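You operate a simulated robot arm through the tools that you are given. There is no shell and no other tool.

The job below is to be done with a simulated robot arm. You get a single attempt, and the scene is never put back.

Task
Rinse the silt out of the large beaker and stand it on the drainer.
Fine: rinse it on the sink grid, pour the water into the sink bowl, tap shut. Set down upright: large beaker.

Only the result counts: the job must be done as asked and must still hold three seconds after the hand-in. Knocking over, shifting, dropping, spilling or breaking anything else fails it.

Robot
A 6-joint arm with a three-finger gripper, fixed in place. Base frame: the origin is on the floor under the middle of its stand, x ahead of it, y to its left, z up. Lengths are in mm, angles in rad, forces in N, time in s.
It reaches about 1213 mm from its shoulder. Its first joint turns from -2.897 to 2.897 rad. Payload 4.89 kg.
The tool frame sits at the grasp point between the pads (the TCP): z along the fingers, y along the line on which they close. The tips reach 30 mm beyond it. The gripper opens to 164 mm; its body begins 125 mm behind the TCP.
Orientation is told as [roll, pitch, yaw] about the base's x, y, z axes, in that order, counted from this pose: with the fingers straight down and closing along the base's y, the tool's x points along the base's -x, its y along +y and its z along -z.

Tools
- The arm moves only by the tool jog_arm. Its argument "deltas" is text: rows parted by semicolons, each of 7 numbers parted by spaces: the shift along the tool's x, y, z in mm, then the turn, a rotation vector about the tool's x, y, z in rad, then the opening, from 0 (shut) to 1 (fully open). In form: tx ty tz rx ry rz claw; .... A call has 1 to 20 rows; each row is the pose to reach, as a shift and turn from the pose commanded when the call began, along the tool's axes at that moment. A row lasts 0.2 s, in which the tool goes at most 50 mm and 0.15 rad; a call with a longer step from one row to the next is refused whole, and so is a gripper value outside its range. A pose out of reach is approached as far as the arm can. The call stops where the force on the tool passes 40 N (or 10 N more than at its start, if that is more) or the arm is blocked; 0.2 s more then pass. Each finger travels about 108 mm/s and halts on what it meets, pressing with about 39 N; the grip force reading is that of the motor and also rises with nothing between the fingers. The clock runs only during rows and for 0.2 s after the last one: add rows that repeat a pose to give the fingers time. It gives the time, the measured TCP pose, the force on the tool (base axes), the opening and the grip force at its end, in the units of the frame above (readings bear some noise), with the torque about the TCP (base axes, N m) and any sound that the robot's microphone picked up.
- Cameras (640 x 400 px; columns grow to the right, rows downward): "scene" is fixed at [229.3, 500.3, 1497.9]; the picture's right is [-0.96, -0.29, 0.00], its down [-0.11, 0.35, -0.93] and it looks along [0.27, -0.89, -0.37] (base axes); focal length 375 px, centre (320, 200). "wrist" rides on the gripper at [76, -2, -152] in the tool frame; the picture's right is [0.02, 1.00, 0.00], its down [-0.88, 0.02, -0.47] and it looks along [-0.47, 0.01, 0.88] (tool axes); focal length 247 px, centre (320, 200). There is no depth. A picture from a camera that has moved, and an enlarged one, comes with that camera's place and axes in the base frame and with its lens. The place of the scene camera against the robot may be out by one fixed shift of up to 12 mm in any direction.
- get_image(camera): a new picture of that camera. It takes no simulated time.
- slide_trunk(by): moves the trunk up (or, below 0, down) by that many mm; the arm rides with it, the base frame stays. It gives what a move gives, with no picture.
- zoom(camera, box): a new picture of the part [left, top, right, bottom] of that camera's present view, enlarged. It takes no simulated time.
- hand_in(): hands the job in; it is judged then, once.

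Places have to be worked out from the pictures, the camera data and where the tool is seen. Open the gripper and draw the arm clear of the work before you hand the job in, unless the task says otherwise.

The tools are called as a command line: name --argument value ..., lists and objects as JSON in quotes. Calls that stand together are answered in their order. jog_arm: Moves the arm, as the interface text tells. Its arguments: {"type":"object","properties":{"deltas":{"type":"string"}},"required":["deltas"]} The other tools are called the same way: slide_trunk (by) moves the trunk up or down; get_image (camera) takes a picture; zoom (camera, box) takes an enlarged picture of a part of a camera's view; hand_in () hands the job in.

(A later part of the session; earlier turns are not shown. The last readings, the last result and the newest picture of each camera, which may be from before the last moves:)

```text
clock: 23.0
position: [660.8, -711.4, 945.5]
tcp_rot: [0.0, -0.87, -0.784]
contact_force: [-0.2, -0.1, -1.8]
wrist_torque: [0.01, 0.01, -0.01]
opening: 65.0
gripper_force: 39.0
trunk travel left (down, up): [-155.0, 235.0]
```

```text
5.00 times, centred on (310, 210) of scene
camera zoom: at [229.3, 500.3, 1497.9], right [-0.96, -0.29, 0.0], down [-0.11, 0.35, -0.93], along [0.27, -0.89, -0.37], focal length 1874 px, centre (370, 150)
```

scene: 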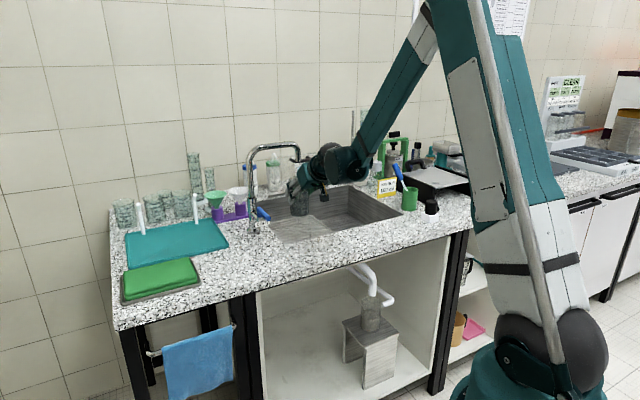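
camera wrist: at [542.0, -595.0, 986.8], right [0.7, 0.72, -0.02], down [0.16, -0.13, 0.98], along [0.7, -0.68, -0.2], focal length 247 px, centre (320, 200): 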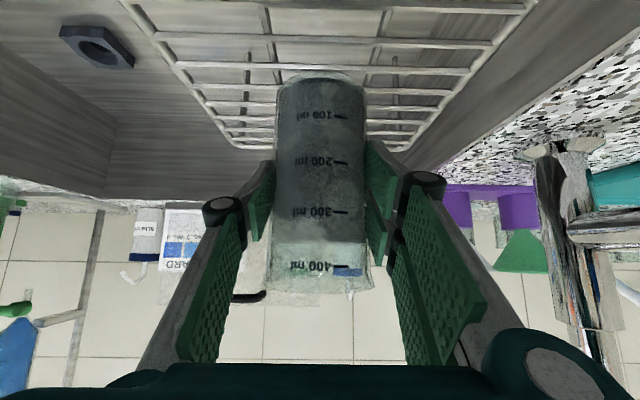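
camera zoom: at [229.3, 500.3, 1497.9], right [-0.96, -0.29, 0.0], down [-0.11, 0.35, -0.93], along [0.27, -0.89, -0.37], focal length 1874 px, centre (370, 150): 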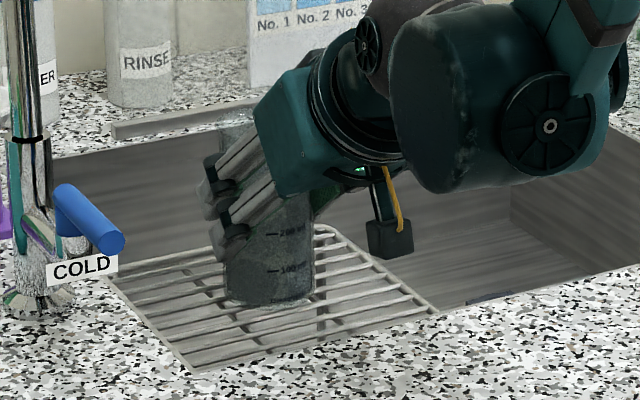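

The force is back to the beaker's own weight, so it hangs about 1 mm above the grid or barely rests. I lower 1.5 mm, then open the fingers to about 110 mm.

jog_arm --deltas "1.1 0 1 0 0 0 0; 1.1 0 1 0 0 0 0; 1.1 0 1 0 0 0 0.45; 1.1 0 1 0 0 0 0.55; 1.1 0 1 0 0 0 0.67; 1.1 0 1 0 0 0 0.67"

get_image --camera "wrist"

zoom --camera "scene" --box '[270, 170, 350, 250]'

```text
clock: 24.4
position: [660.2, -710.5, 944.5]
tcp_rot: [0.001, -0.873, -0.785]
contact_force: [-0.4, -0.3, -0.4]
wrist_torque: [0.04, -0.02, 0.03]
opening: 109.8
gripper_force: 0.1
trunk travel left (down, up): [-155.0, 235.0]
```

```text
taken
camera wrist: at [542.2, -594.8, 985.3], right [0.7, 0.72, -0.02], down [0.16, -0.13, 0.98], along [0.7, -0.68, -0.2], focal length 247 px, centre (320, 200)
```

wrist: 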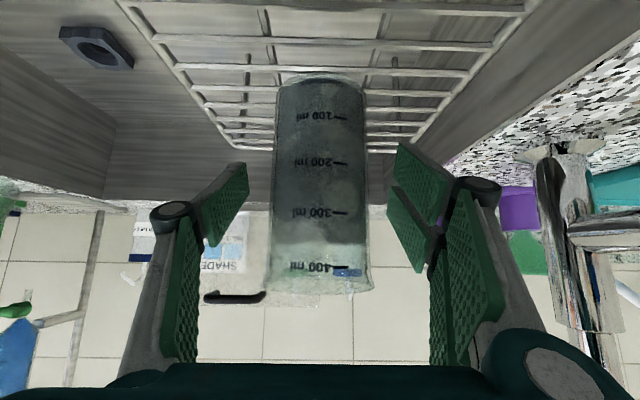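

```text
5.00 times, centred on (310, 210) of scene
camera zoom: at [229.3, 500.3, 1497.9], right [-0.96, -0.29, 0.0], down [-0.11, 0.35, -0.93], along [0.27, -0.89, -0.37], focal length 1874 px, centre (370, 150)
```

zoom: 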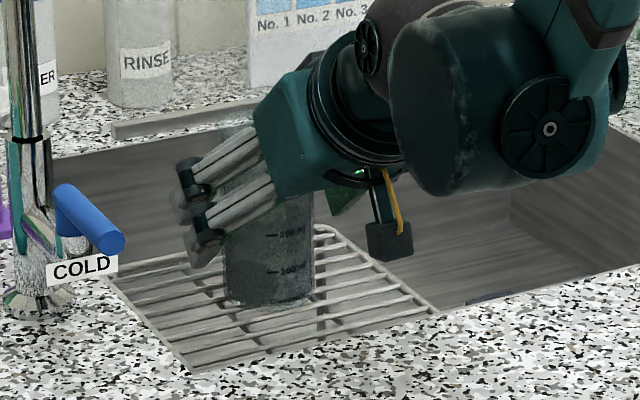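

The beaker stands free on the grid at s≈-36, d≈969. I back the hand straight out along the tool axis, clear of spout and rim.

jog_arm --deltas "0 0 -15 0 0 0 0.67; 0 0 -45 0 0 0 0.67; 0 0 -80 0 0 0 0.67; 0 0 -115 0 0 0 0.6; 0 0 -150 0 0 0 0.5; 0 0 -180 0 0 0 0.45; 0 0 -180 0 0 0 0.42"

get_image --camera "wrist"

get_image --camera "scene"

```text
clock: 26.0
position: [563.0, -614.1, 1061.1]
tcp_rot: [0.001, -0.874, -0.786]
contact_force: [-0.4, -0.1, 0.4]
wrist_torque: [-0.05, 0.0, 0.01]
opening: 68.8
gripper_force: 0.0
trunk travel left (down, up): [-155.0, 235.0]
```

```text
taken
camera wrist: at [444.4, -498.0, 1100.3], right [0.7, 0.72, -0.02], down [0.16, -0.13, 0.98], along [0.7, -0.68, -0.2], focal length 247 px, centre (320, 200)
```

wrist: 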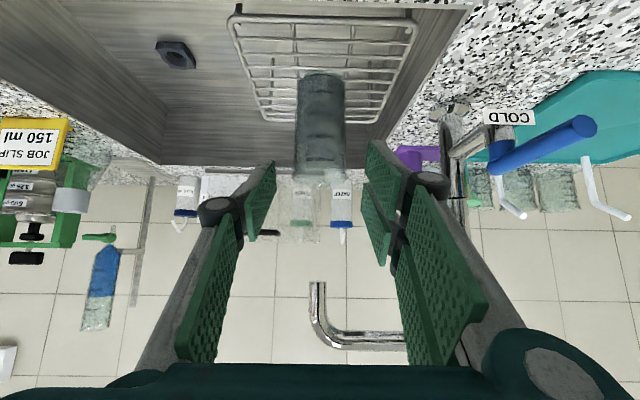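

```text
taken
```

scene: 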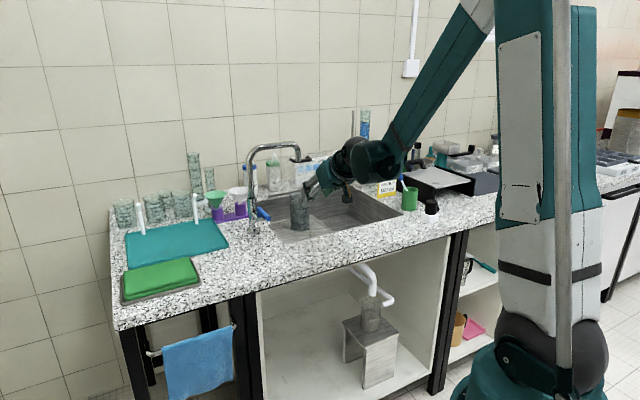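

From this view the spout outlet is over the beaker's axis in s, and d matches too (≈970–975). Now I move the hand to in front of the lever (s≈144, d≈740, z≈1040) with the fingers ~69 mm apart.

jog_arm --deltas "12.5 30 -9.5 0 0 0 0.42; 25 60 -19 0 0 0 0.42; 37.6 90 -28.4 0 0 0 0.42; 50.2 120 -38 0 0 0 0.42; 62.7 150 -47.4 0 0 0 0.42; 75.3 180 -56.9 0 0 0 0.42"

get_image --camera "wrist"

get_image --camera "scene"

```text
clock: 27.4
position: [624.3, -422.2, 1042.3]
tcp_rot: [0.001, -0.873, -0.785]
contact_force: [0.2, -0.8, -1.1]
wrist_torque: [0.09, 0.01, 0.08]
opening: 69.1
gripper_force: 0.1
trunk travel left (down, up): [-155.0, 235.0]
```

```text
taken
camera wrist: at [506.0, -306.4, 1083.2], right [0.7, 0.72, -0.02], down [0.16, -0.13, 0.98], along [0.7, -0.68, -0.2], focal length 247 px, centre (320, 200)
```

wrist: 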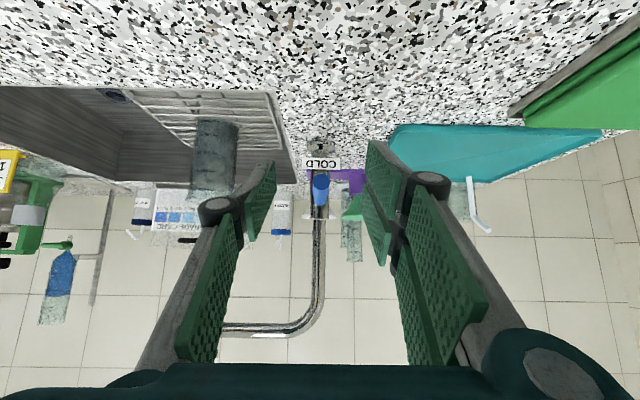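

```text
taken
```

scene: 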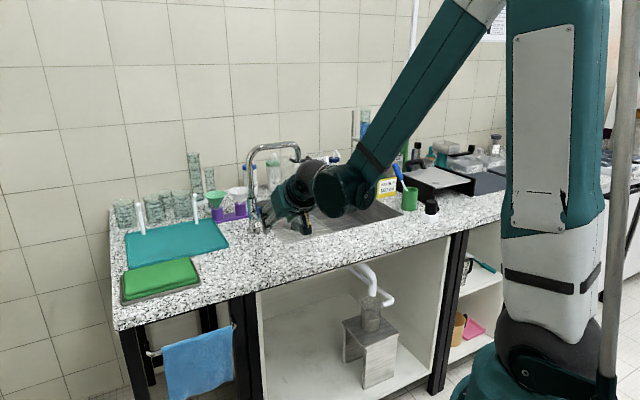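

The lever is seen end-on at s≈143, z≈1016, and the beaker remains visible left of the fingers. I zoom on lever and beaker.

zoom --camera "wrist" --box '[270, 120, 380, 240]'

zoom --camera "wrist" --box '[150, 90, 290, 210]'

```text
3.33 times, centred on (325, 180) of wrist
camera zoom: at [506.0, -306.4, 1083.2], right [0.7, 0.72, -0.02], down [0.16, -0.13, 0.98], along [0.7, -0.68, -0.2], focal length 823 px, centre (303, 267)
```

zoom: 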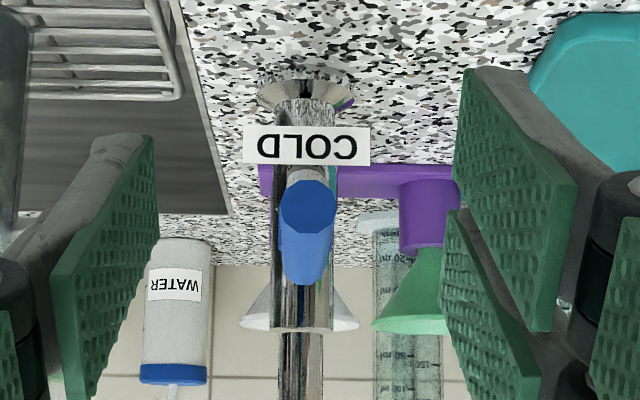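

```text
3.33 times, centred on (220, 150) of wrist
camera zoom: at [506.0, -306.4, 1083.2], right [0.7, 0.72, -0.02], down [0.16, -0.13, 0.98], along [0.7, -0.68, -0.2], focal length 823 px, centre (653, 367)
```

zoom: 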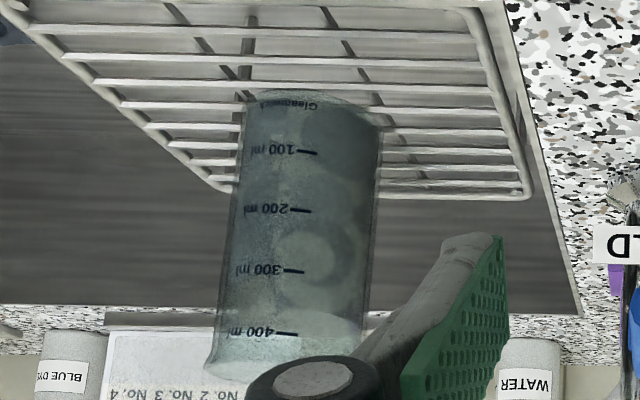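

The beaker's graduations are well visible from here. I slide the open fingers around the lever's front end (TCP to s≈143, d≈834, z≈1014).

jog_arm --deltas "-9.8 0 22.5 0 0 0 0.42; -19.6 0 45 0 0 0 0.42; -29.3 0 67.5 0 0 0 0.42; -39.1 0 90 0 0 0 0.42; -39.1 0 90 0 0 0 0.42"

get_image --camera "wrist"

zoom --camera "scene" --box '[220, 160, 340, 250]'

```text
clock: 28.6
position: [689.1, -490.5, 1014.4]
tcp_rot: [0.0, -0.872, -0.785]
contact_force: [0.5, 0.9, 0.9]
wrist_torque: [-0.02, 0.01, 0.01]
opening: 68.7
gripper_force: 0.1
trunk travel left (down, up): [-155.0, 235.0]
```

```text
taken
camera wrist: at [571.4, -374.1, 1054.5], right [0.7, 0.72, -0.02], down [0.16, -0.13, 0.98], along [0.7, -0.68, -0.2], focal length 247 px, centre (320, 200)
```

wrist: 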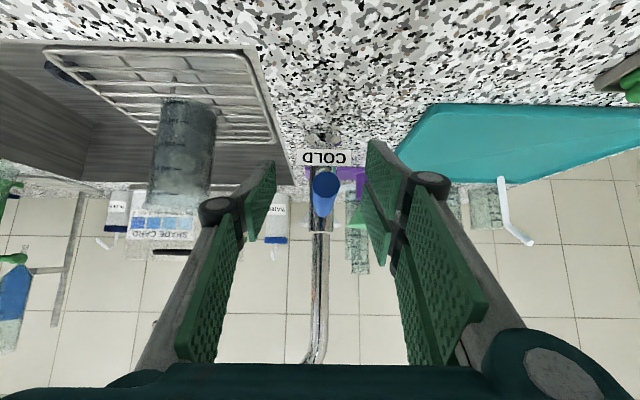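

```text
4.44 times, centred on (280, 205) of scene
camera zoom: at [229.3, 500.3, 1497.9], right [-0.96, -0.29, 0.0], down [-0.11, 0.35, -0.93], along [0.27, -0.89, -0.37], focal length 1666 px, centre (498, 178)
```

zoom: 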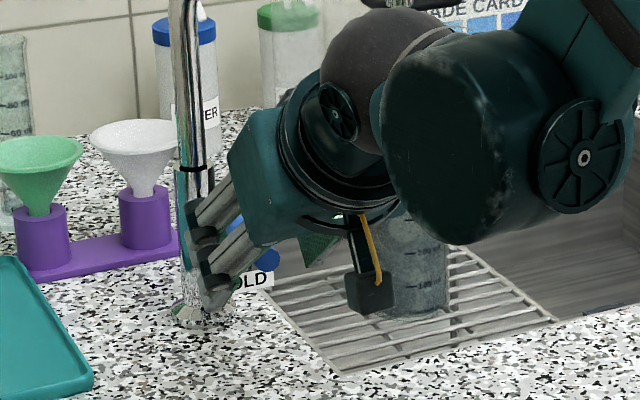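

The lever lies between the fingers. I test it gently: shift the hand toward −s so the left‑hand pad pair touches the bar, with small steps.

jog_arm --deltas "0 -8 0 0 0 0 0.42; 0 -16 0 0 0 0 0.42; 0 -20 0 0 0 0 0.42; 0 -24 0 0 0 0 0.42; 0 -27 0 0 0 0 0.42; 0 -29 0 0 0 0 0.42"

get_image --camera "wrist"

```text
clock: 30.0
position: [672.2, -508.0, 1011.5]
tcp_rot: [-0.001, -0.873, -0.781]
contact_force: [15.0, 7.3, 4.2]
wrist_torque: [0.01, -0.22, 0.38]
opening: 74.8
gripper_force: 8.1
trunk travel left (down, up): [-155.0, 235.0]
```

```text
taken
camera wrist: at [553.4, -392.1, 1052.3], right [0.7, 0.72, -0.02], down [0.16, -0.13, 0.98], along [0.7, -0.68, -0.2], focal length 247 px, centre (320, 200)
```

wrist: 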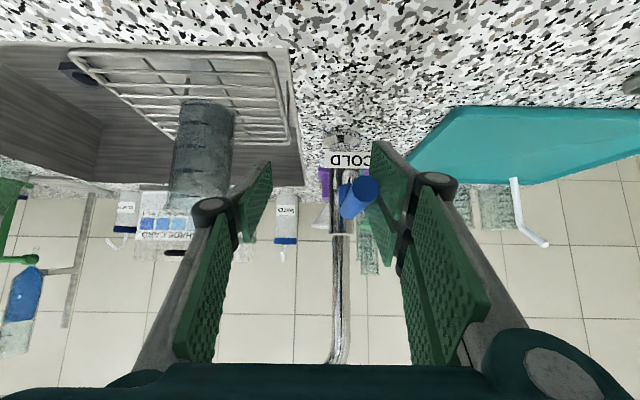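

Resistance of ~16 N and the bar has not moved, so that side is the stop. I go back and try the other direction (+s) gently.

jog_arm --deltas "0 15 0 0 0 0 0.42; 0 30 0 0 0 0 0.42; 0 45 0 0 0 0 0.42; 0 53 0 0 0 0 0.42; 0 58 0 0 0 0 0.42; 0 62 0 0 0 0 0.42"

get_image --camera "wrist"

```text
clock: 31.4
position: [713.9, -464.6, 1013.0]
tcp_rot: [0.003, -0.873, -0.786]
contact_force: [-2.1, -0.5, -0.9]
wrist_torque: [0.03, 0.01, -0.04]
opening: 69.3
gripper_force: 0.4
trunk travel left (down, up): [-155.0, 235.0]
```

```text
taken
camera wrist: at [596.1, -348.6, 1053.2], right [0.7, 0.72, -0.02], down [0.16, -0.13, 0.98], along [0.7, -0.68, -0.2], focal length 247 px, centre (320, 200)
```

wrist: 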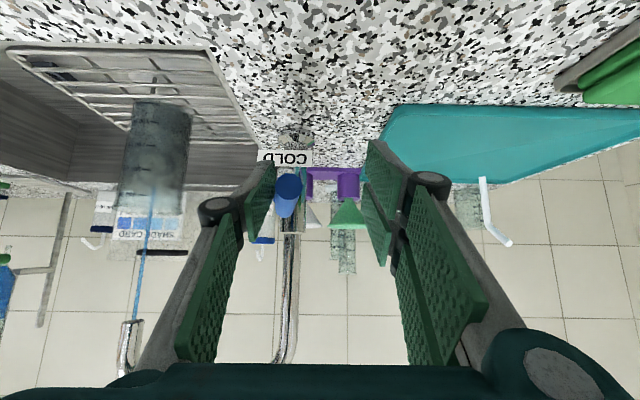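

The lever turns this way and a thin stream already falls into the beaker. I zoom to see the stream and level.

zoom --camera "wrist" --box '[70, 80, 250, 240]'

zoom --camera "scene" --box '[220, 150, 340, 250]'

zoom --camera "wrist" --box '[240, 130, 340, 230]'

```text
2.50 times, centred on (160, 160) of wrist
camera zoom: at [596.1, -348.6, 1053.2], right [0.7, 0.72, -0.02], down [0.16, -0.13, 0.98], along [0.7, -0.68, -0.2], focal length 617 px, centre (720, 300)
```

zoom: 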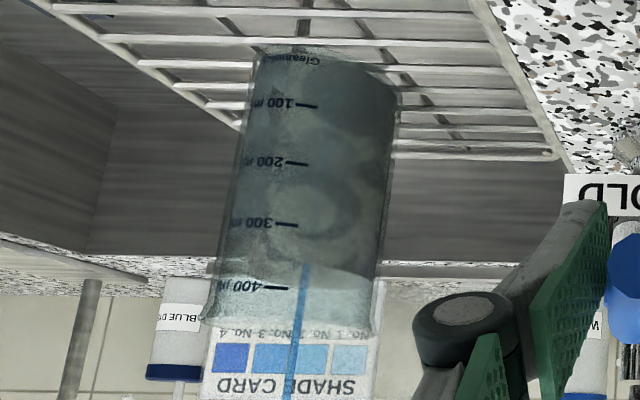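

```text
4.00 times, centred on (280, 200) of scene
camera zoom: at [229.3, 500.3, 1497.9], right [-0.96, -0.29, 0.0], down [-0.11, 0.35, -0.93], along [0.27, -0.89, -0.37], focal length 1499 px, centre (480, 200)
```

zoom: 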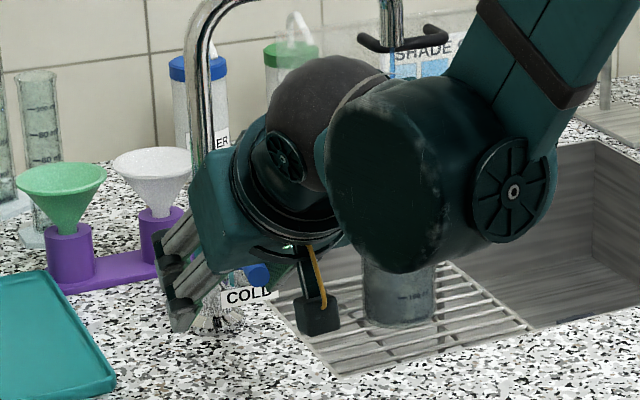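

```text
4.00 times, centred on (290, 180) of wrist
camera zoom: at [596.1, -348.6, 1053.2], right [0.7, 0.72, -0.02], down [0.16, -0.13, 0.98], along [0.7, -0.68, -0.2], focal length 988 px, centre (440, 280)
```

zoom: 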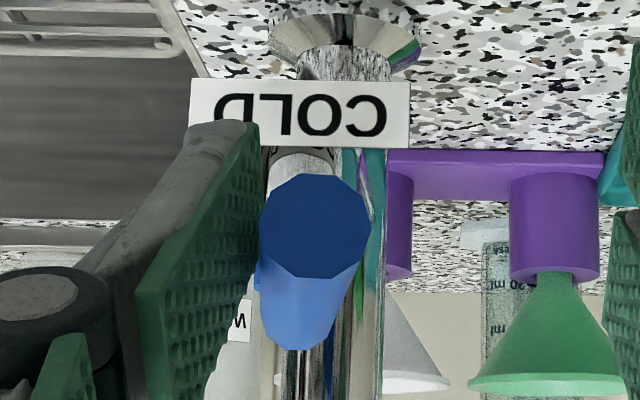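

Stream lands inside the beaker. I hold this small opening for about 1 s and then check how fast it fills.

jog_arm --deltas "0 0 0 0 0 0 0.42; 0 0 0 0 0 0 0.42; 0 0 0 0 0 0 0.42; 0 0 0 0 0 0 0.42"

zoom --camera "wrist" --box '[70, 80, 250, 240]'

zoom --camera "scene" --box '[290, 200, 350, 245]'

```text
clock: 32.4
position: [715.2, -464.8, 1013.3]
tcp_rot: [0.001, -0.873, -0.785]
contact_force: [0.0, 0.0, 1.1]
wrist_torque: [0.01, 0.03, -0.03]
opening: 68.8
gripper_force: 0.0
trunk travel left (down, up): [-155.0, 235.0]
```

```text
2.50 times, centred on (160, 160) of wrist
camera zoom: at [596.1, -348.8, 1053.2], right [0.7, 0.72, -0.02], down [0.16, -0.13, 0.98], along [0.7, -0.68, -0.2], focal length 617 px, centre (720, 300)
```

zoom: 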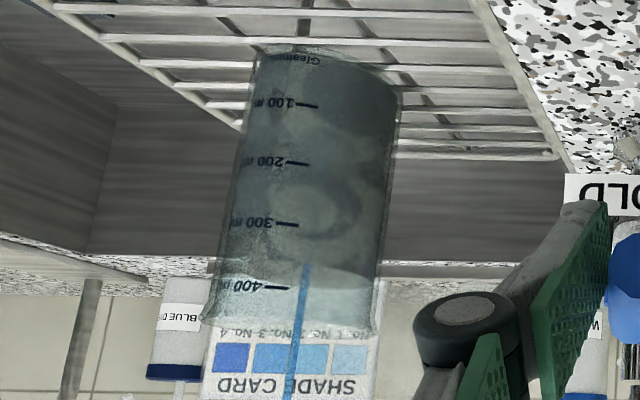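

```text
8.89 times, centred on (320, 222) of scene
camera zoom: at [229.3, 500.3, 1497.9], right [-0.96, -0.29, 0.0], down [-0.11, 0.35, -0.93], along [0.27, -0.89, -0.37], focal length 3332 px, centre (320, 0)
```

zoom: 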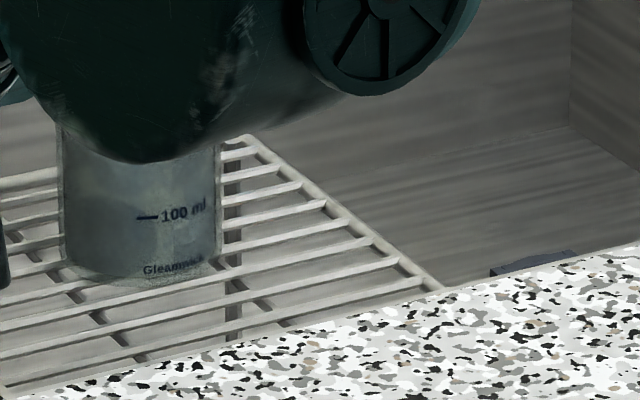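

No clear level yet. I open the lever a little more (about 8 mm) and hold for a second, then compare.

jog_arm --deltas "0 4 0 0 0 0 0.42; 0 8 0 0 0 0 0.42; 0 8 0 0 0 0 0.42; 0 8 0 0 0 0 0.42; 0 8 0 0 0 0 0.42"

get_image --camera "wrist"

zoom --camera "wrist" --box '[90, 90, 200, 220]'

zoom --camera "scene" --box '[290, 200, 350, 245]'

```text
clock: 33.6
position: [721.5, -460.7, 1011.5]
tcp_rot: [0.0, -0.874, -0.787]
contact_force: [-0.5, -0.2, 0.1]
wrist_torque: [0.01, 0.02, 0.0]
opening: 69.2
gripper_force: 0.4
trunk travel left (down, up): [-155.0, 235.0]
```

```text
taken
camera wrist: at [602.1, -343.8, 1052.2], right [0.7, 0.72, -0.02], down [0.16, -0.13, 0.98], along [0.7, -0.68, -0.2], focal length 247 px, centre (320, 200)
```

wrist: 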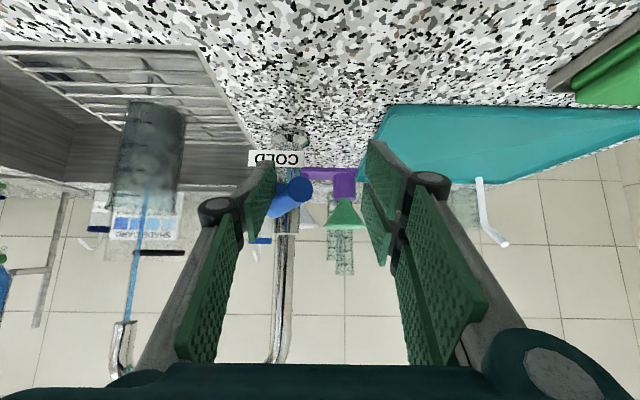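

```text
3.08 times, centred on (145, 155) of wrist
camera zoom: at [602.1, -343.8, 1052.2], right [0.7, 0.72, -0.02], down [0.16, -0.13, 0.98], along [0.7, -0.68, -0.2], focal length 760 px, centre (858, 338)
```

zoom: 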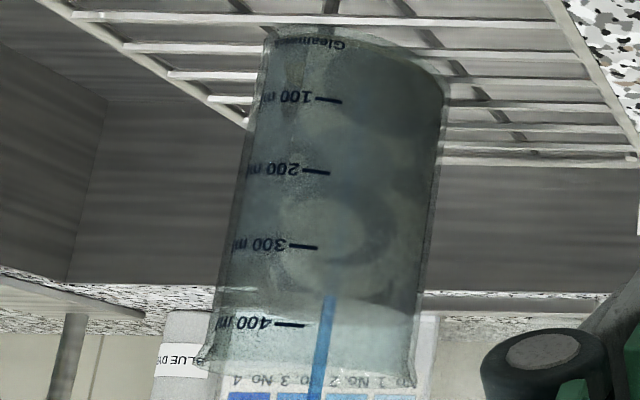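

```text
8.89 times, centred on (320, 222) of scene
camera zoom: at [229.3, 500.3, 1497.9], right [-0.96, -0.29, 0.0], down [-0.11, 0.35, -0.93], along [0.27, -0.89, -0.37], focal length 3332 px, centre (320, 0)
```

zoom: 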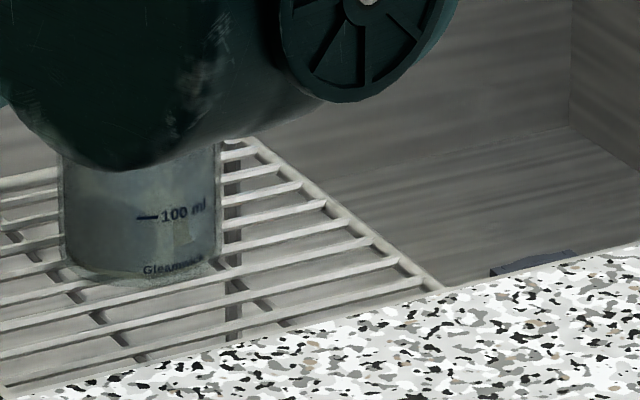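

The stream is thicker now. The film hides the level, so I hold 1.6 s more and compare again for changes or overflow.

jog_arm --deltas "0 0 0 0 0 0 0.42; 0 0 0 0 0 0 0.42; 0 0 0 0 0 0 0.42; 0 0 0 0 0 0 0.42; 0 0 0 0 0 0 0.42; 0 0 0 0 0 0 0.42; 0 0 0 0 0 0 0.42"

zoom --camera "wrist" --box '[90, 90, 200, 220]'

zoom --camera "scene" --box '[290, 200, 350, 245]'

```text
clock: 35.2
position: [720.2, -460.6, 1012.2]
tcp_rot: [0.001, -0.873, -0.786]
contact_force: [0.0, 0.5, 0.4]
wrist_torque: [-0.03, 0.01, 0.0]
opening: 69.2
gripper_force: 0.0
trunk travel left (down, up): [-155.0, 235.0]
```

```text
3.08 times, centred on (145, 155) of wrist
camera zoom: at [602.1, -343.8, 1052.2], right [0.7, 0.72, -0.02], down [0.16, -0.13, 0.98], along [0.7, -0.68, -0.2], focal length 760 px, centre (858, 338)
```

zoom: 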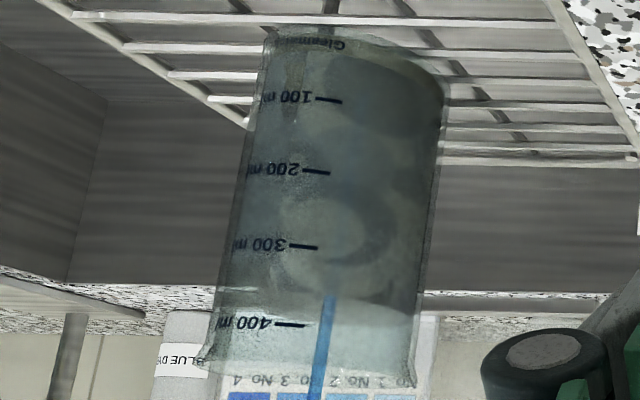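

```text
8.89 times, centred on (320, 222) of scene
camera zoom: at [229.3, 500.3, 1497.9], right [-0.96, -0.29, 0.0], down [-0.11, 0.35, -0.93], along [0.27, -0.89, -0.37], focal length 3332 px, centre (320, 0)
```

zoom: 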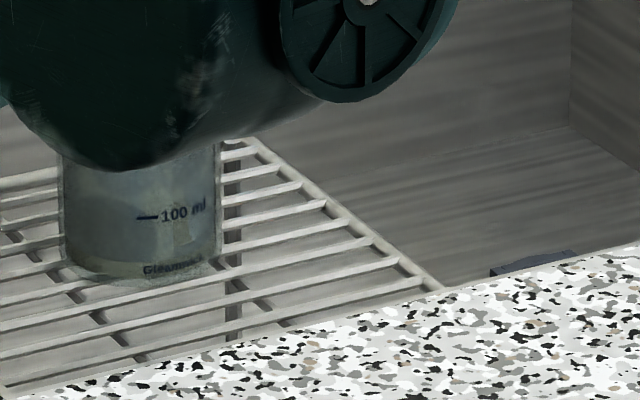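

A shallow layer seems to build up at the bottom (~10 mm), so the film isn't liquid and the flow is slow. I open the lever further (+16 mm) and hold.

jog_arm --deltas "0 4 0 0 0 0 0.42; 0 8 0 0 0 0 0.42; 0 12 0 0 0 0 0.42; 0 16 0 0 0 0 0.42; 0 16 0 0 0 0 0.42; 0 16 0 0 0 0 0.42; 0 16 0 0 0 0 0.42"

get_image --camera "wrist"

zoom --camera "wrist" --box '[70, 90, 180, 220]'

zoom --camera "scene" --box '[290, 200, 350, 245]'

```text
clock: 36.8
position: [731.9, -448.0, 1011.1]
tcp_rot: [0.002, -0.871, -0.785]
contact_force: [0.1, 0.4, 0.1]
wrist_torque: [-0.01, 0.0, -0.02]
opening: 68.7
gripper_force: 0.2
trunk travel left (down, up): [-155.0, 235.0]
```

```text
taken
camera wrist: at [612.9, -332.2, 1051.1], right [0.7, 0.72, -0.02], down [0.16, -0.13, 0.98], along [0.7, -0.68, -0.2], focal length 247 px, centre (320, 200)
```

wrist: 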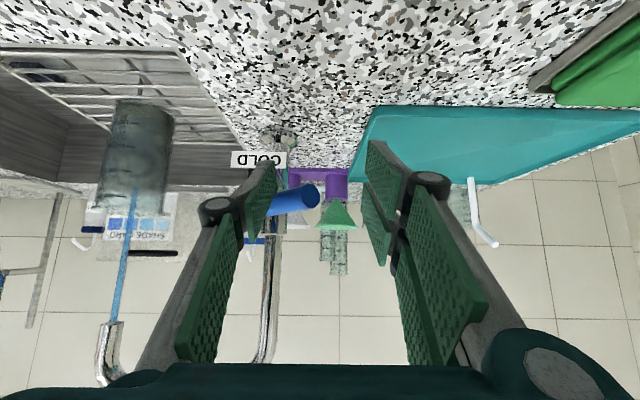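

```text
3.08 times, centred on (125, 155) of wrist
camera zoom: at [612.9, -332.2, 1051.1], right [0.7, 0.72, -0.02], down [0.16, -0.13, 0.98], along [0.7, -0.68, -0.2], focal length 760 px, centre (920, 338)
```

zoom: 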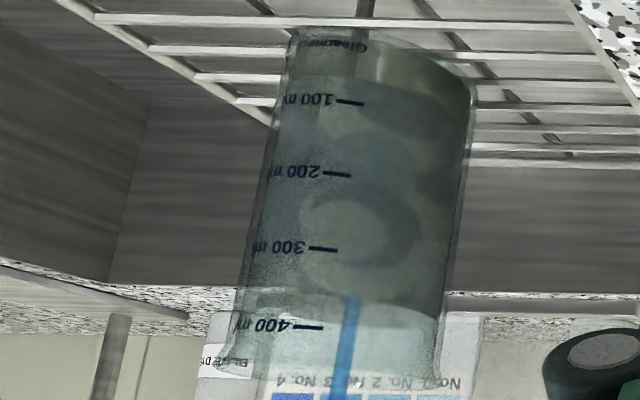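

```text
8.89 times, centred on (320, 222) of scene
camera zoom: at [229.3, 500.3, 1497.9], right [-0.96, -0.29, 0.0], down [-0.11, 0.35, -0.93], along [0.27, -0.89, -0.37], focal length 3332 px, centre (320, 0)
```

zoom: 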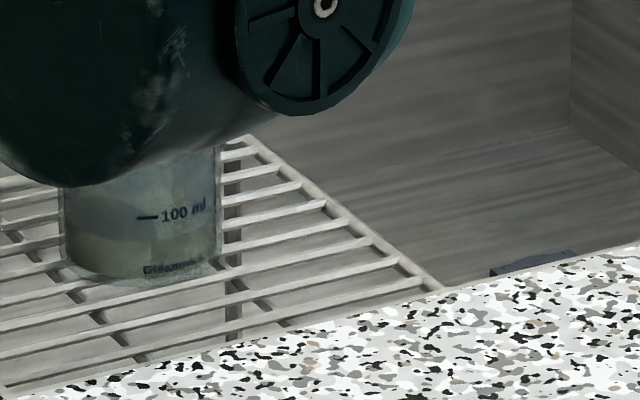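

Now a turbid water level is visible near 70–90 ml and rising. I hold this opening for ~3 s and check again.

jog_arm --deltas "0 0 0 0 0 0 0.42; 0 0 0 0 0 0 0.42; 0 0 0 0 0 0 0.42; 0 0 0 0 0 0 0.42; 0 0 0 0 0 0 0.42; 0 0 0 0 0 0 0.42; 0 0 0 0 0 0 0.42; 0 0 0 0 0 0 0.42; 0 0 0 0 0 0 0.42; 0 0 0 0 0 0 0.42; 0 0 0 0 0 0 0.42; 0 0 0 0 0 0 0.42; 0 0 0 0 0 0 0.42; 0 0 0 0 0 0 0.42"

zoom --camera "wrist" --box '[70, 90, 180, 220]'

zoom --camera "scene" --box '[290, 200, 350, 245]'

```text
clock: 39.8
position: [730.3, -448.4, 1012.0]
tcp_rot: [0.002, -0.873, -0.785]
contact_force: [-0.2, -0.2, 0.3]
wrist_torque: [0.01, -0.01, -0.01]
opening: 69.0
gripper_force: 0.1
trunk travel left (down, up): [-155.0, 235.0]
```

```text
3.08 times, centred on (125, 155) of wrist
camera zoom: at [612.9, -332.2, 1051.1], right [0.7, 0.72, -0.02], down [0.16, -0.13, 0.98], along [0.7, -0.68, -0.2], focal length 760 px, centre (920, 338)
```

zoom: 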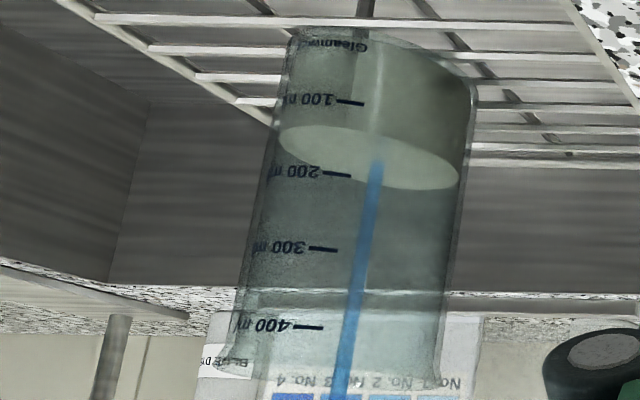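

```text
8.89 times, centred on (320, 222) of scene
camera zoom: at [229.3, 500.3, 1497.9], right [-0.96, -0.29, 0.0], down [-0.11, 0.35, -0.93], along [0.27, -0.89, -0.37], focal length 3332 px, centre (320, 0)
```

zoom: 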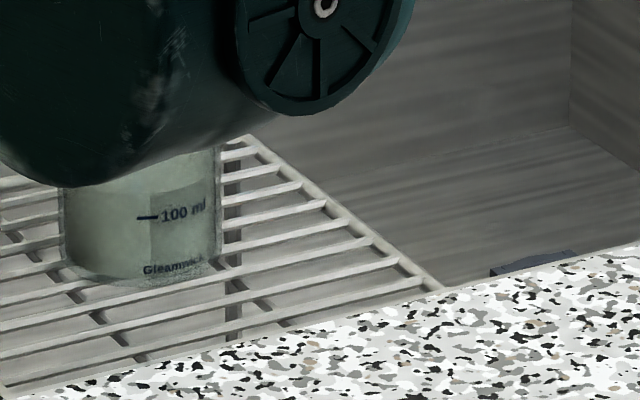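

The water is at ~175 ml and the silt is coming into suspension; flow ≈33 ml/s. I hold ~4 s more.

jog_arm --deltas "0 0 0 0 0 0 0.42; 0 0 0 0 0 0 0.42; 0 0 0 0 0 0 0.42; 0 0 0 0 0 0 0.42; 0 0 0 0 0 0 0.42; 0 0 0 0 0 0 0.42; 0 0 0 0 0 0 0.42; 0 0 0 0 0 0 0.42; 0 0 0 0 0 0 0.42; 0 0 0 0 0 0 0.42; 0 0 0 0 0 0 0.42; 0 0 0 0 0 0 0.42; 0 0 0 0 0 0 0.42; 0 0 0 0 0 0 0.42; 0 0 0 0 0 0 0.42; 0 0 0 0 0 0 0.42; 0 0 0 0 0 0 0.42; 0 0 0 0 0 0 0.42; 0 0 0 0 0 0 0.42"

zoom --camera "wrist" --box '[70, 90, 180, 220]'

```text
clock: 43.8
position: [730.6, -448.6, 1011.0]
tcp_rot: [0.002, -0.872, -0.785]
contact_force: [-0.4, -0.1, 0.2]
wrist_torque: [0.0, 0.0, -0.01]
opening: 69.1
gripper_force: 0.1
trunk travel left (down, up): [-155.0, 235.0]
```

```text
3.08 times, centred on (125, 155) of wrist
camera zoom: at [612.8, -332.3, 1051.1], right [0.7, 0.72, -0.02], down [0.16, -0.13, 0.98], along [0.7, -0.68, -0.2], focal length 760 px, centre (920, 338)
```

zoom: 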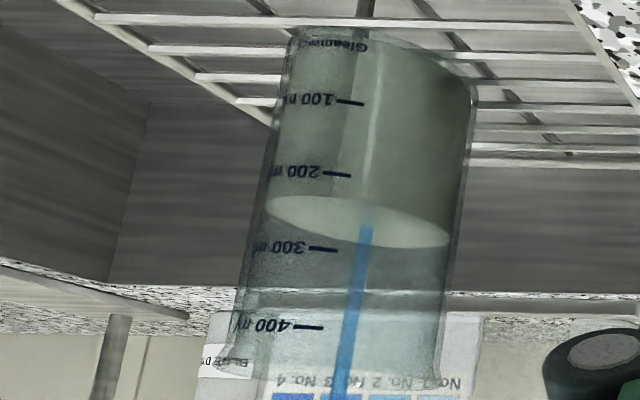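

Level ≈265 ml (≈22 ml/s). I hold 4 s more to bring it to about 350 ml.

jog_arm --deltas "0 0 0 0 0 0 0.42; 0 0 0 0 0 0 0.42; 0 0 0 0 0 0 0.42; 0 0 0 0 0 0 0.42; 0 0 0 0 0 0 0.42; 0 0 0 0 0 0 0.42; 0 0 0 0 0 0 0.42; 0 0 0 0 0 0 0.42; 0 0 0 0 0 0 0.42; 0 0 0 0 0 0 0.42; 0 0 0 0 0 0 0.42; 0 0 0 0 0 0 0.42; 0 0 0 0 0 0 0.42; 0 0 0 0 0 0 0.42; 0 0 0 0 0 0 0.42; 0 0 0 0 0 0 0.42; 0 0 0 0 0 0 0.42; 0 0 0 0 0 0 0.42; 0 0 0 0 0 0 0.42; 0 0 0 0 0 0 0.42"

zoom --camera "wrist" --box '[70, 90, 180, 220]'

get_image --camera "wrist"

```text
clock: 48.0
position: [732.4, -449.1, 1011.9]
tcp_rot: [0.001, -0.873, -0.785]
contact_force: [-0.4, -0.3, 0.1]
wrist_torque: [-0.03, -0.01, 0.0]
opening: 69.0
gripper_force: 0.0
trunk travel left (down, up): [-155.0, 235.0]
```

```text
3.08 times, centred on (125, 155) of wrist
camera zoom: at [612.9, -332.2, 1051.1], right [0.7, 0.72, -0.02], down [0.16, -0.13, 0.98], along [0.7, -0.68, -0.2], focal length 760 px, centre (920, 338)
```

zoom: 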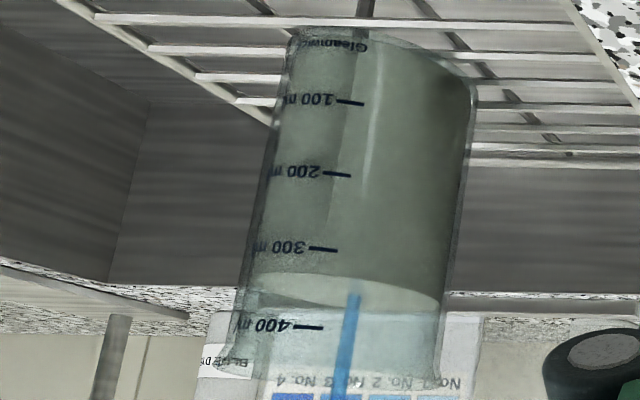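

```text
taken
camera wrist: at [612.9, -332.2, 1051.1], right [0.7, 0.72, -0.02], down [0.16, -0.13, 0.98], along [0.7, -0.68, -0.2], focal length 247 px, centre (320, 200)
```

wrist: 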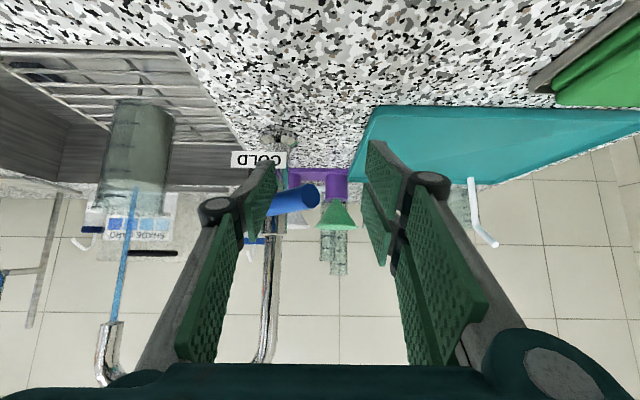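

Level ≈360 ml, enough to cover the whole film. Now I shut the tap: sweep the hand back to −s so the pads push the lever to its stop.

jog_arm --deltas "0 -16 0 0 0 0 0.42; 0 -32 0 0 0 0 0.42; 0 -44 0 0 0 0 0.42; 0 -56 0 0 0 0 0.42; 0 -66 0 0 0 0 0.42; 0 -74 0 0 0 0 0.42; 0 -80 0 0 0 0 0.42; 0 -84 0 0 0 0 0.42; 0 -87 0 0 0 0 0.42"

get_image --camera "wrist"

```text
clock: 50.0
position: [671.5, -508.7, 1011.5]
tcp_rot: [0.001, -0.871, -0.783]
contact_force: [16.6, 9.9, -4.6]
wrist_torque: [0.0, 0.23, 0.5]
opening: 75.9
gripper_force: 8.8
trunk travel left (down, up): [-155.0, 235.0]
```

```text
taken
camera wrist: at [553.1, -392.6, 1052.0], right [0.7, 0.72, -0.02], down [0.16, -0.13, 0.98], along [0.7, -0.68, -0.2], focal length 247 px, centre (320, 200)
```

wrist: 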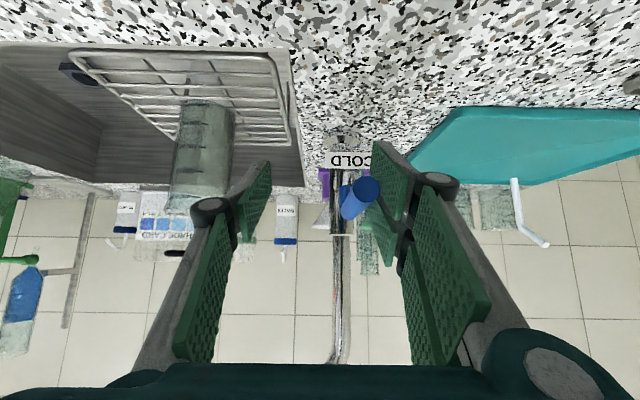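

The lever is back at its stop (~19 N). I zoom to confirm the stream has stopped and see the level.

zoom --camera "wrist" --box '[130, 90, 260, 220]'

zoom --camera "scene" --box '[270, 130, 350, 245]'

```text
3.08 times, centred on (195, 155) of wrist
camera zoom: at [553.1, -392.6, 1052.0], right [0.7, 0.72, -0.02], down [0.16, -0.13, 0.98], along [0.7, -0.68, -0.2], focal length 760 px, centre (705, 338)
```

zoom: 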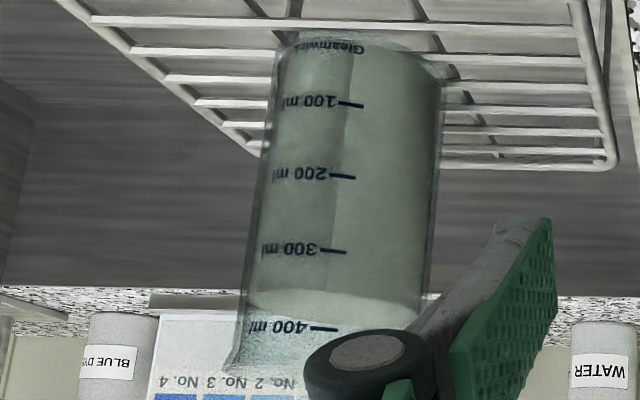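

```text
3.48 times, centred on (310, 188) of scene
camera zoom: at [229.3, 500.3, 1497.9], right [-0.96, -0.29, 0.0], down [-0.11, 0.35, -0.93], along [0.27, -0.89, -0.37], focal length 1304 px, centre (355, 244)
```

zoom: 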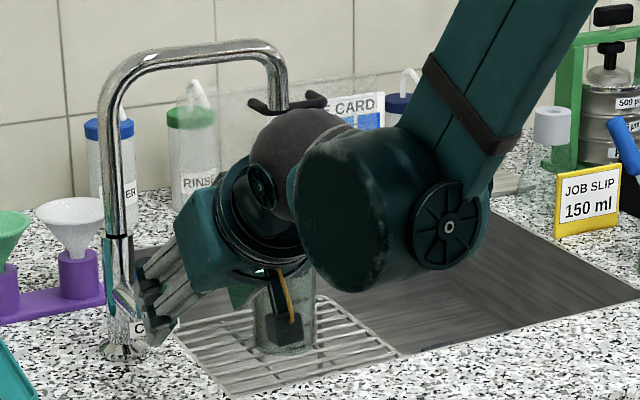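

The stream has stopped with ~375 ml in the beaker. I re-centre the fingers around the lever and withdraw backwards.

jog_arm --deltas "0 14 0 0 0 0 0.42; 0 28 0 0 0 0 0.42; 9.8 28 -22.5 0 0 0 0.42; 19.6 28 -45 0 0 0 0.42; 29.3 28 -67.5 0 0 0 0.42; 39.1 28 -90 0 0 0 0.42; 44.8 28 -105 0 0 0 0.42"

get_image --camera "wrist"

zoom --camera "scene" --box '[320, 250, 430, 400]'

```text
clock: 51.6
position: [612.9, -412.2, 1042.9]
tcp_rot: [0.0, -0.873, -0.784]
contact_force: [1.4, 0.2, -0.5]
wrist_torque: [0.01, 0.03, 0.01]
opening: 68.6
gripper_force: 0.1
trunk travel left (down, up): [-155.0, 235.0]
```

```text
taken
camera wrist: at [494.3, -296.2, 1082.7], right [0.7, 0.72, -0.02], down [0.16, -0.13, 0.98], along [0.7, -0.68, -0.2], focal length 247 px, centre (320, 200)
```

wrist: 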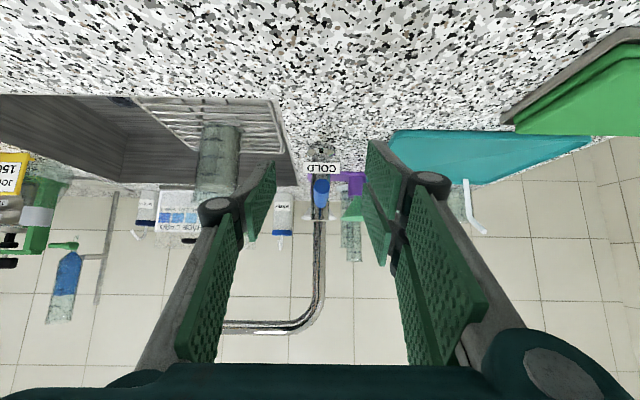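

```text
2.67 times, centred on (375, 325) of scene
camera zoom: at [229.3, 500.3, 1497.9], right [-0.96, -0.29, 0.0], down [-0.11, 0.35, -0.93], along [0.27, -0.89, -0.37], focal length 1000 px, centre (173, -133)
```

zoom: 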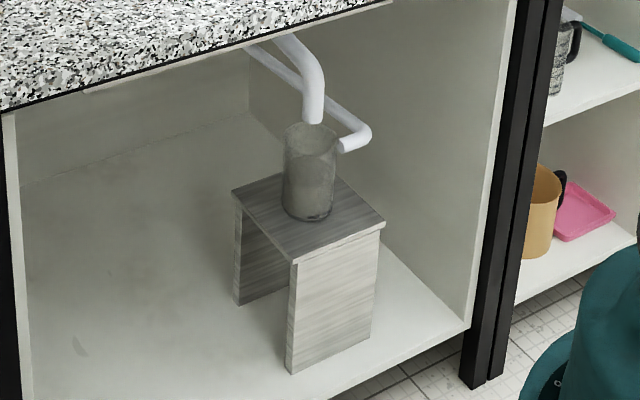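

Lever is at its closed position. I return to the retreat point in front of the beaker (s≈-36, d≈832, z≈1061), opening the fingers to ~115 mm.

jog_arm --deltas "-11.8 -25.4 10 0 0 0 0.5; -23.6 -50.9 20.1 0 0 0 0.6; -35.4 -76.3 30.1 0 0 0 0.7; -47.2 -101.7 40.2 0 0 0 0.7; -59 -127.1 50.2 0 0 0 0.7; -70.8 -152.6 60.3 0 0 0 0.7; -82.6 -178 70.3 0 0 0 0.7; -82.6 -178 70.3 0 0 0 0.7"

get_image --camera "wrist"

```text
clock: 53.4
position: [561.0, -615.2, 1063.2]
tcp_rot: [0.0, -0.872, -0.785]
contact_force: [0.2, 0.6, 0.1]
wrist_torque: [-0.03, 0.01, 0.01]
opening: 114.8
gripper_force: 0.1
trunk travel left (down, up): [-155.0, 235.0]
```

```text
taken
camera wrist: at [443.4, -499.6, 1103.7], right [0.7, 0.72, -0.02], down [0.16, -0.13, 0.98], along [0.7, -0.68, -0.2], focal length 247 px, centre (320, 200)
```

wrist: 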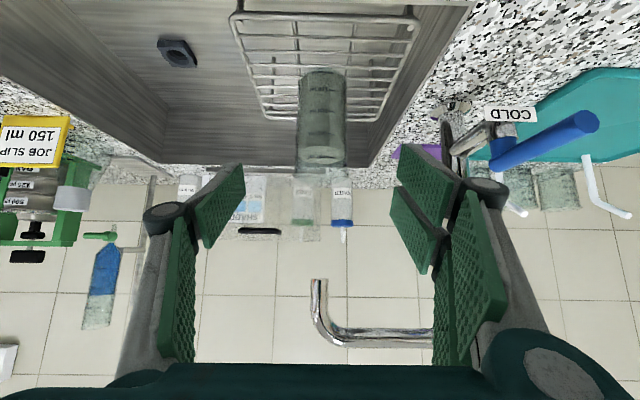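

No drip from the spout and the lever is closed. I advance 180 mm along the tool axis to straddle the beaker again.

jog_arm --deltas "0 0.6 35 0 0 0 0.7; 0 1.2 70 0 0 0 0.7; 0 1.8 105 0 0 0 0.7; 0 2.4 135 0 0 0 0.7; 0 2.7 160 0 0 0 0.7; 0.3 2.7 180 0 0 0 0.7; 0.3 2.7 180 0 0 0 0.7"

get_image --camera "wrist"

```text
clock: 55.0
position: [662.3, -711.2, 948.1]
tcp_rot: [-0.001, -0.872, -0.785]
contact_force: [0.4, 0.2, -0.2]
wrist_torque: [0.01, -0.01, 0.02]
opening: 114.6
gripper_force: 0.1
trunk travel left (down, up): [-155.0, 235.0]
```

```text
taken
camera wrist: at [542.9, -594.5, 988.1], right [0.7, 0.72, -0.02], down [0.16, -0.13, 0.98], along [0.7, -0.68, -0.2], focal length 247 px, centre (320, 200)
```

wrist: 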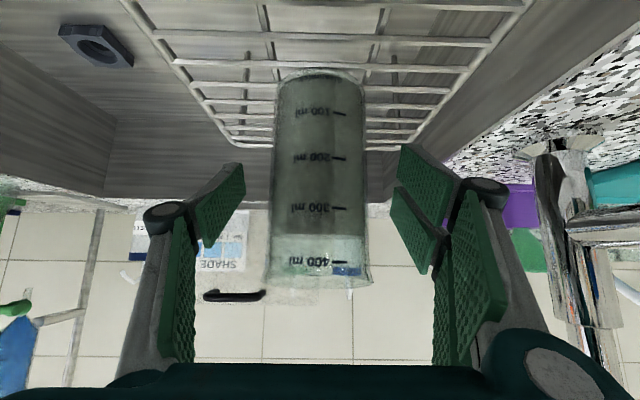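

The beaker with ~375 ml turbid water is centred. I close the fingers gently onto it.

jog_arm --deltas "0 0 0 0 0 0 0.58; 0 0 0 0 0 0 0.49; 0 0 0 0 0 0 0.44; 0 0 0 0 0 0 0.42; 0 0 0 0 0 0 0.4; 0 0 0 0 0 0 0.38; 0 0 0 0 0 0 0.3; 0 0 0 0 0 0 0; 0 0 0 0 0 0 0; 0 0 0 0 0 0 0"

jog_arm --deltas "-3.8 0 -3.2 0 0 0 0; -7.7 0 -6.4 0 0 0 0; -15.3 0 -12.9 0 0 0 0; -23 0 -19.3 0 0 0 0; -23 0 -19.3 0 0 0 0; -23 0 -19.3 0 0 0 0"

get_image --camera "wrist"

```text
clock: 57.2
position: [662.0, -710.8, 948.2]
tcp_rot: [0.001, -0.873, -0.785]
contact_force: [-0.7, -0.4, 1.0]
wrist_torque: [-0.15, 0.18, 0.05]
opening: 65.1
gripper_force: 39.2
trunk travel left (down, up): [-155.0, 235.0]
```

```text
clock: 58.6
position: [663.1, -710.9, 977.2]
tcp_rot: [-0.001, -0.872, -0.785]
contact_force: [-0.8, -0.3, -5.5]
wrist_torque: [0.03, -0.01, 0.01]
opening: 65.0
gripper_force: 38.9
trunk travel left (down, up): [-155.0, 235.0]
```

```text
taken
camera wrist: at [543.4, -594.5, 1017.3], right [0.7, 0.72, -0.02], down [0.16, -0.13, 0.98], along [0.7, -0.68, -0.2], focal length 247 px, centre (320, 200)
```

wrist: 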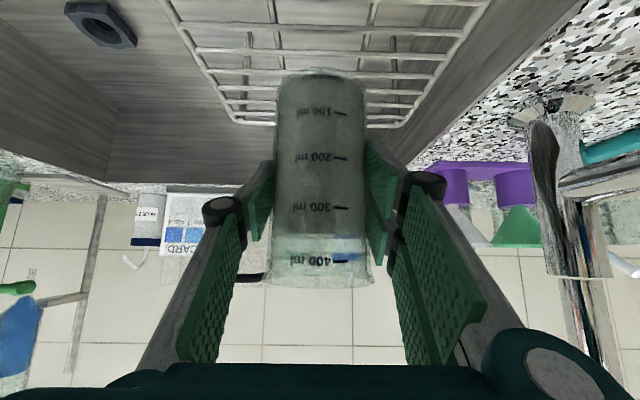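

The load rose to 5.5 N, i.e. about 0.4 l of water in it. I carry it sideways out from under the spout to over the free bowl (s≈-150, d≈1030, z≈1005), smoothly.

jog_arm --deltas "-2.4 -6 1.2 0 0 0 0; -8 -18 4 0 0 0 0; -16 -34 8 0 0 0 0; -25 -51 12 0 0 0 0; -34 -68 16 0 0 0 0; -43 -85 20 0 0 0 0; -51 -101 23 0 0 0 0; -56 -111 25.5 0 0 0 0; -58.8 -116.3 26.4 0 0 0 0; -58.8 -116.3 26.4 0 0 0 0; -58.8 -116.3 26.4 0 0 0 0"

get_image --camera "wrist"

get_image --camera "scene"

```text
clock: 61.0
position: [618.8, -834.8, 1005.1]
tcp_rot: [0.002, -0.872, -0.785]
contact_force: [0.5, 0.0, -4.5]
wrist_torque: [0.02, 0.01, -0.01]
opening: 64.9
gripper_force: 39.2
trunk travel left (down, up): [-155.0, 235.0]
```

```text
taken
camera wrist: at [500.4, -717.5, 1046.4], right [0.7, 0.72, -0.02], down [0.16, -0.13, 0.98], along [0.7, -0.68, -0.2], focal length 247 px, centre (320, 200)
```

wrist: 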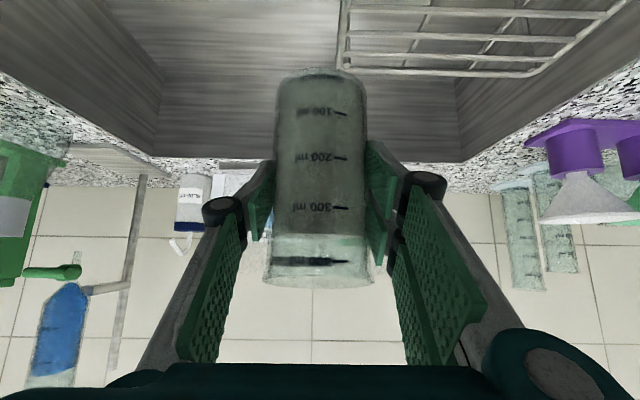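

```text
taken
```

scene: 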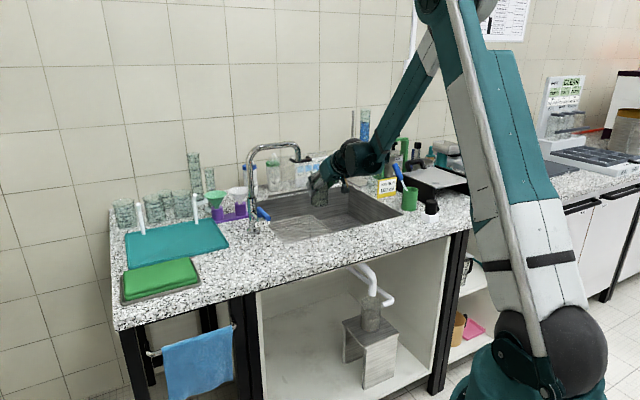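

The beaker is over the open bowl. I start rolling about the tool axis (mouth toward −s) by 0.9 rad and check that the arm follows.

jog_arm --deltas "0 0 0 0 0 0.1 0; 0 0 0 0 0 0.24 0; 0 0 0 0 0 0.38 0; 0 0 0 0 0 0.52 0; 0 0 0 0 0 0.66 0; 0 0 0 0 0 0.8 0; 0 0 0 0 0 0.9 0"

get_image --camera "wrist"

zoom --camera "scene" --box '[250, 120, 420, 250]'

```text
clock: 62.6
position: [620.7, -832.2, 1005.3]
tcp_rot: [0.751, -0.494, -1.885]
contact_force: [-1.7, -0.6, -4.5]
wrist_torque: [0.03, 0.04, 0.0]
opening: 65.1
gripper_force: 39.1
trunk travel left (down, up): [-155.0, 235.0]
```

```text
taken
camera wrist: at [558.2, -685.8, 1067.0], right [0.8, 0.1, 0.59], down [-0.48, -0.48, 0.73], along [0.36, -0.87, -0.34], focal length 247 px, centre (320, 200)
```

wrist: 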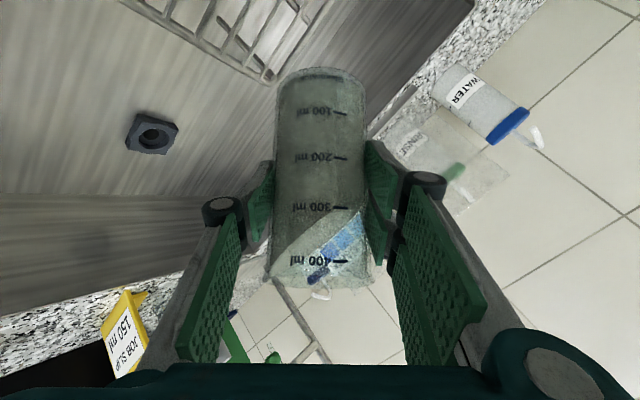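

```text
3.08 times, centred on (335, 185) of scene
camera zoom: at [229.3, 500.3, 1497.9], right [-0.96, -0.29, 0.0], down [-0.11, 0.35, -0.93], along [0.27, -0.89, -0.37], focal length 1153 px, centre (274, 246)
```

zoom: 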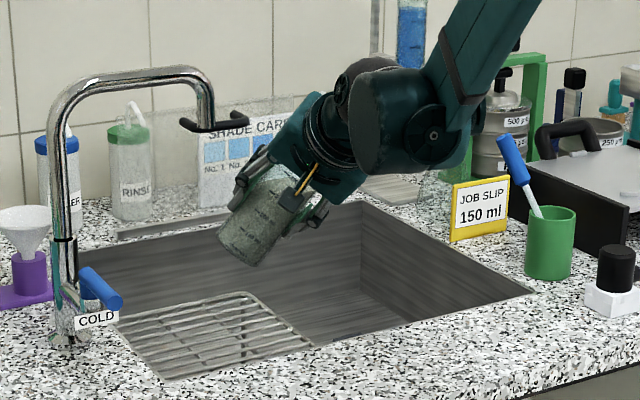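

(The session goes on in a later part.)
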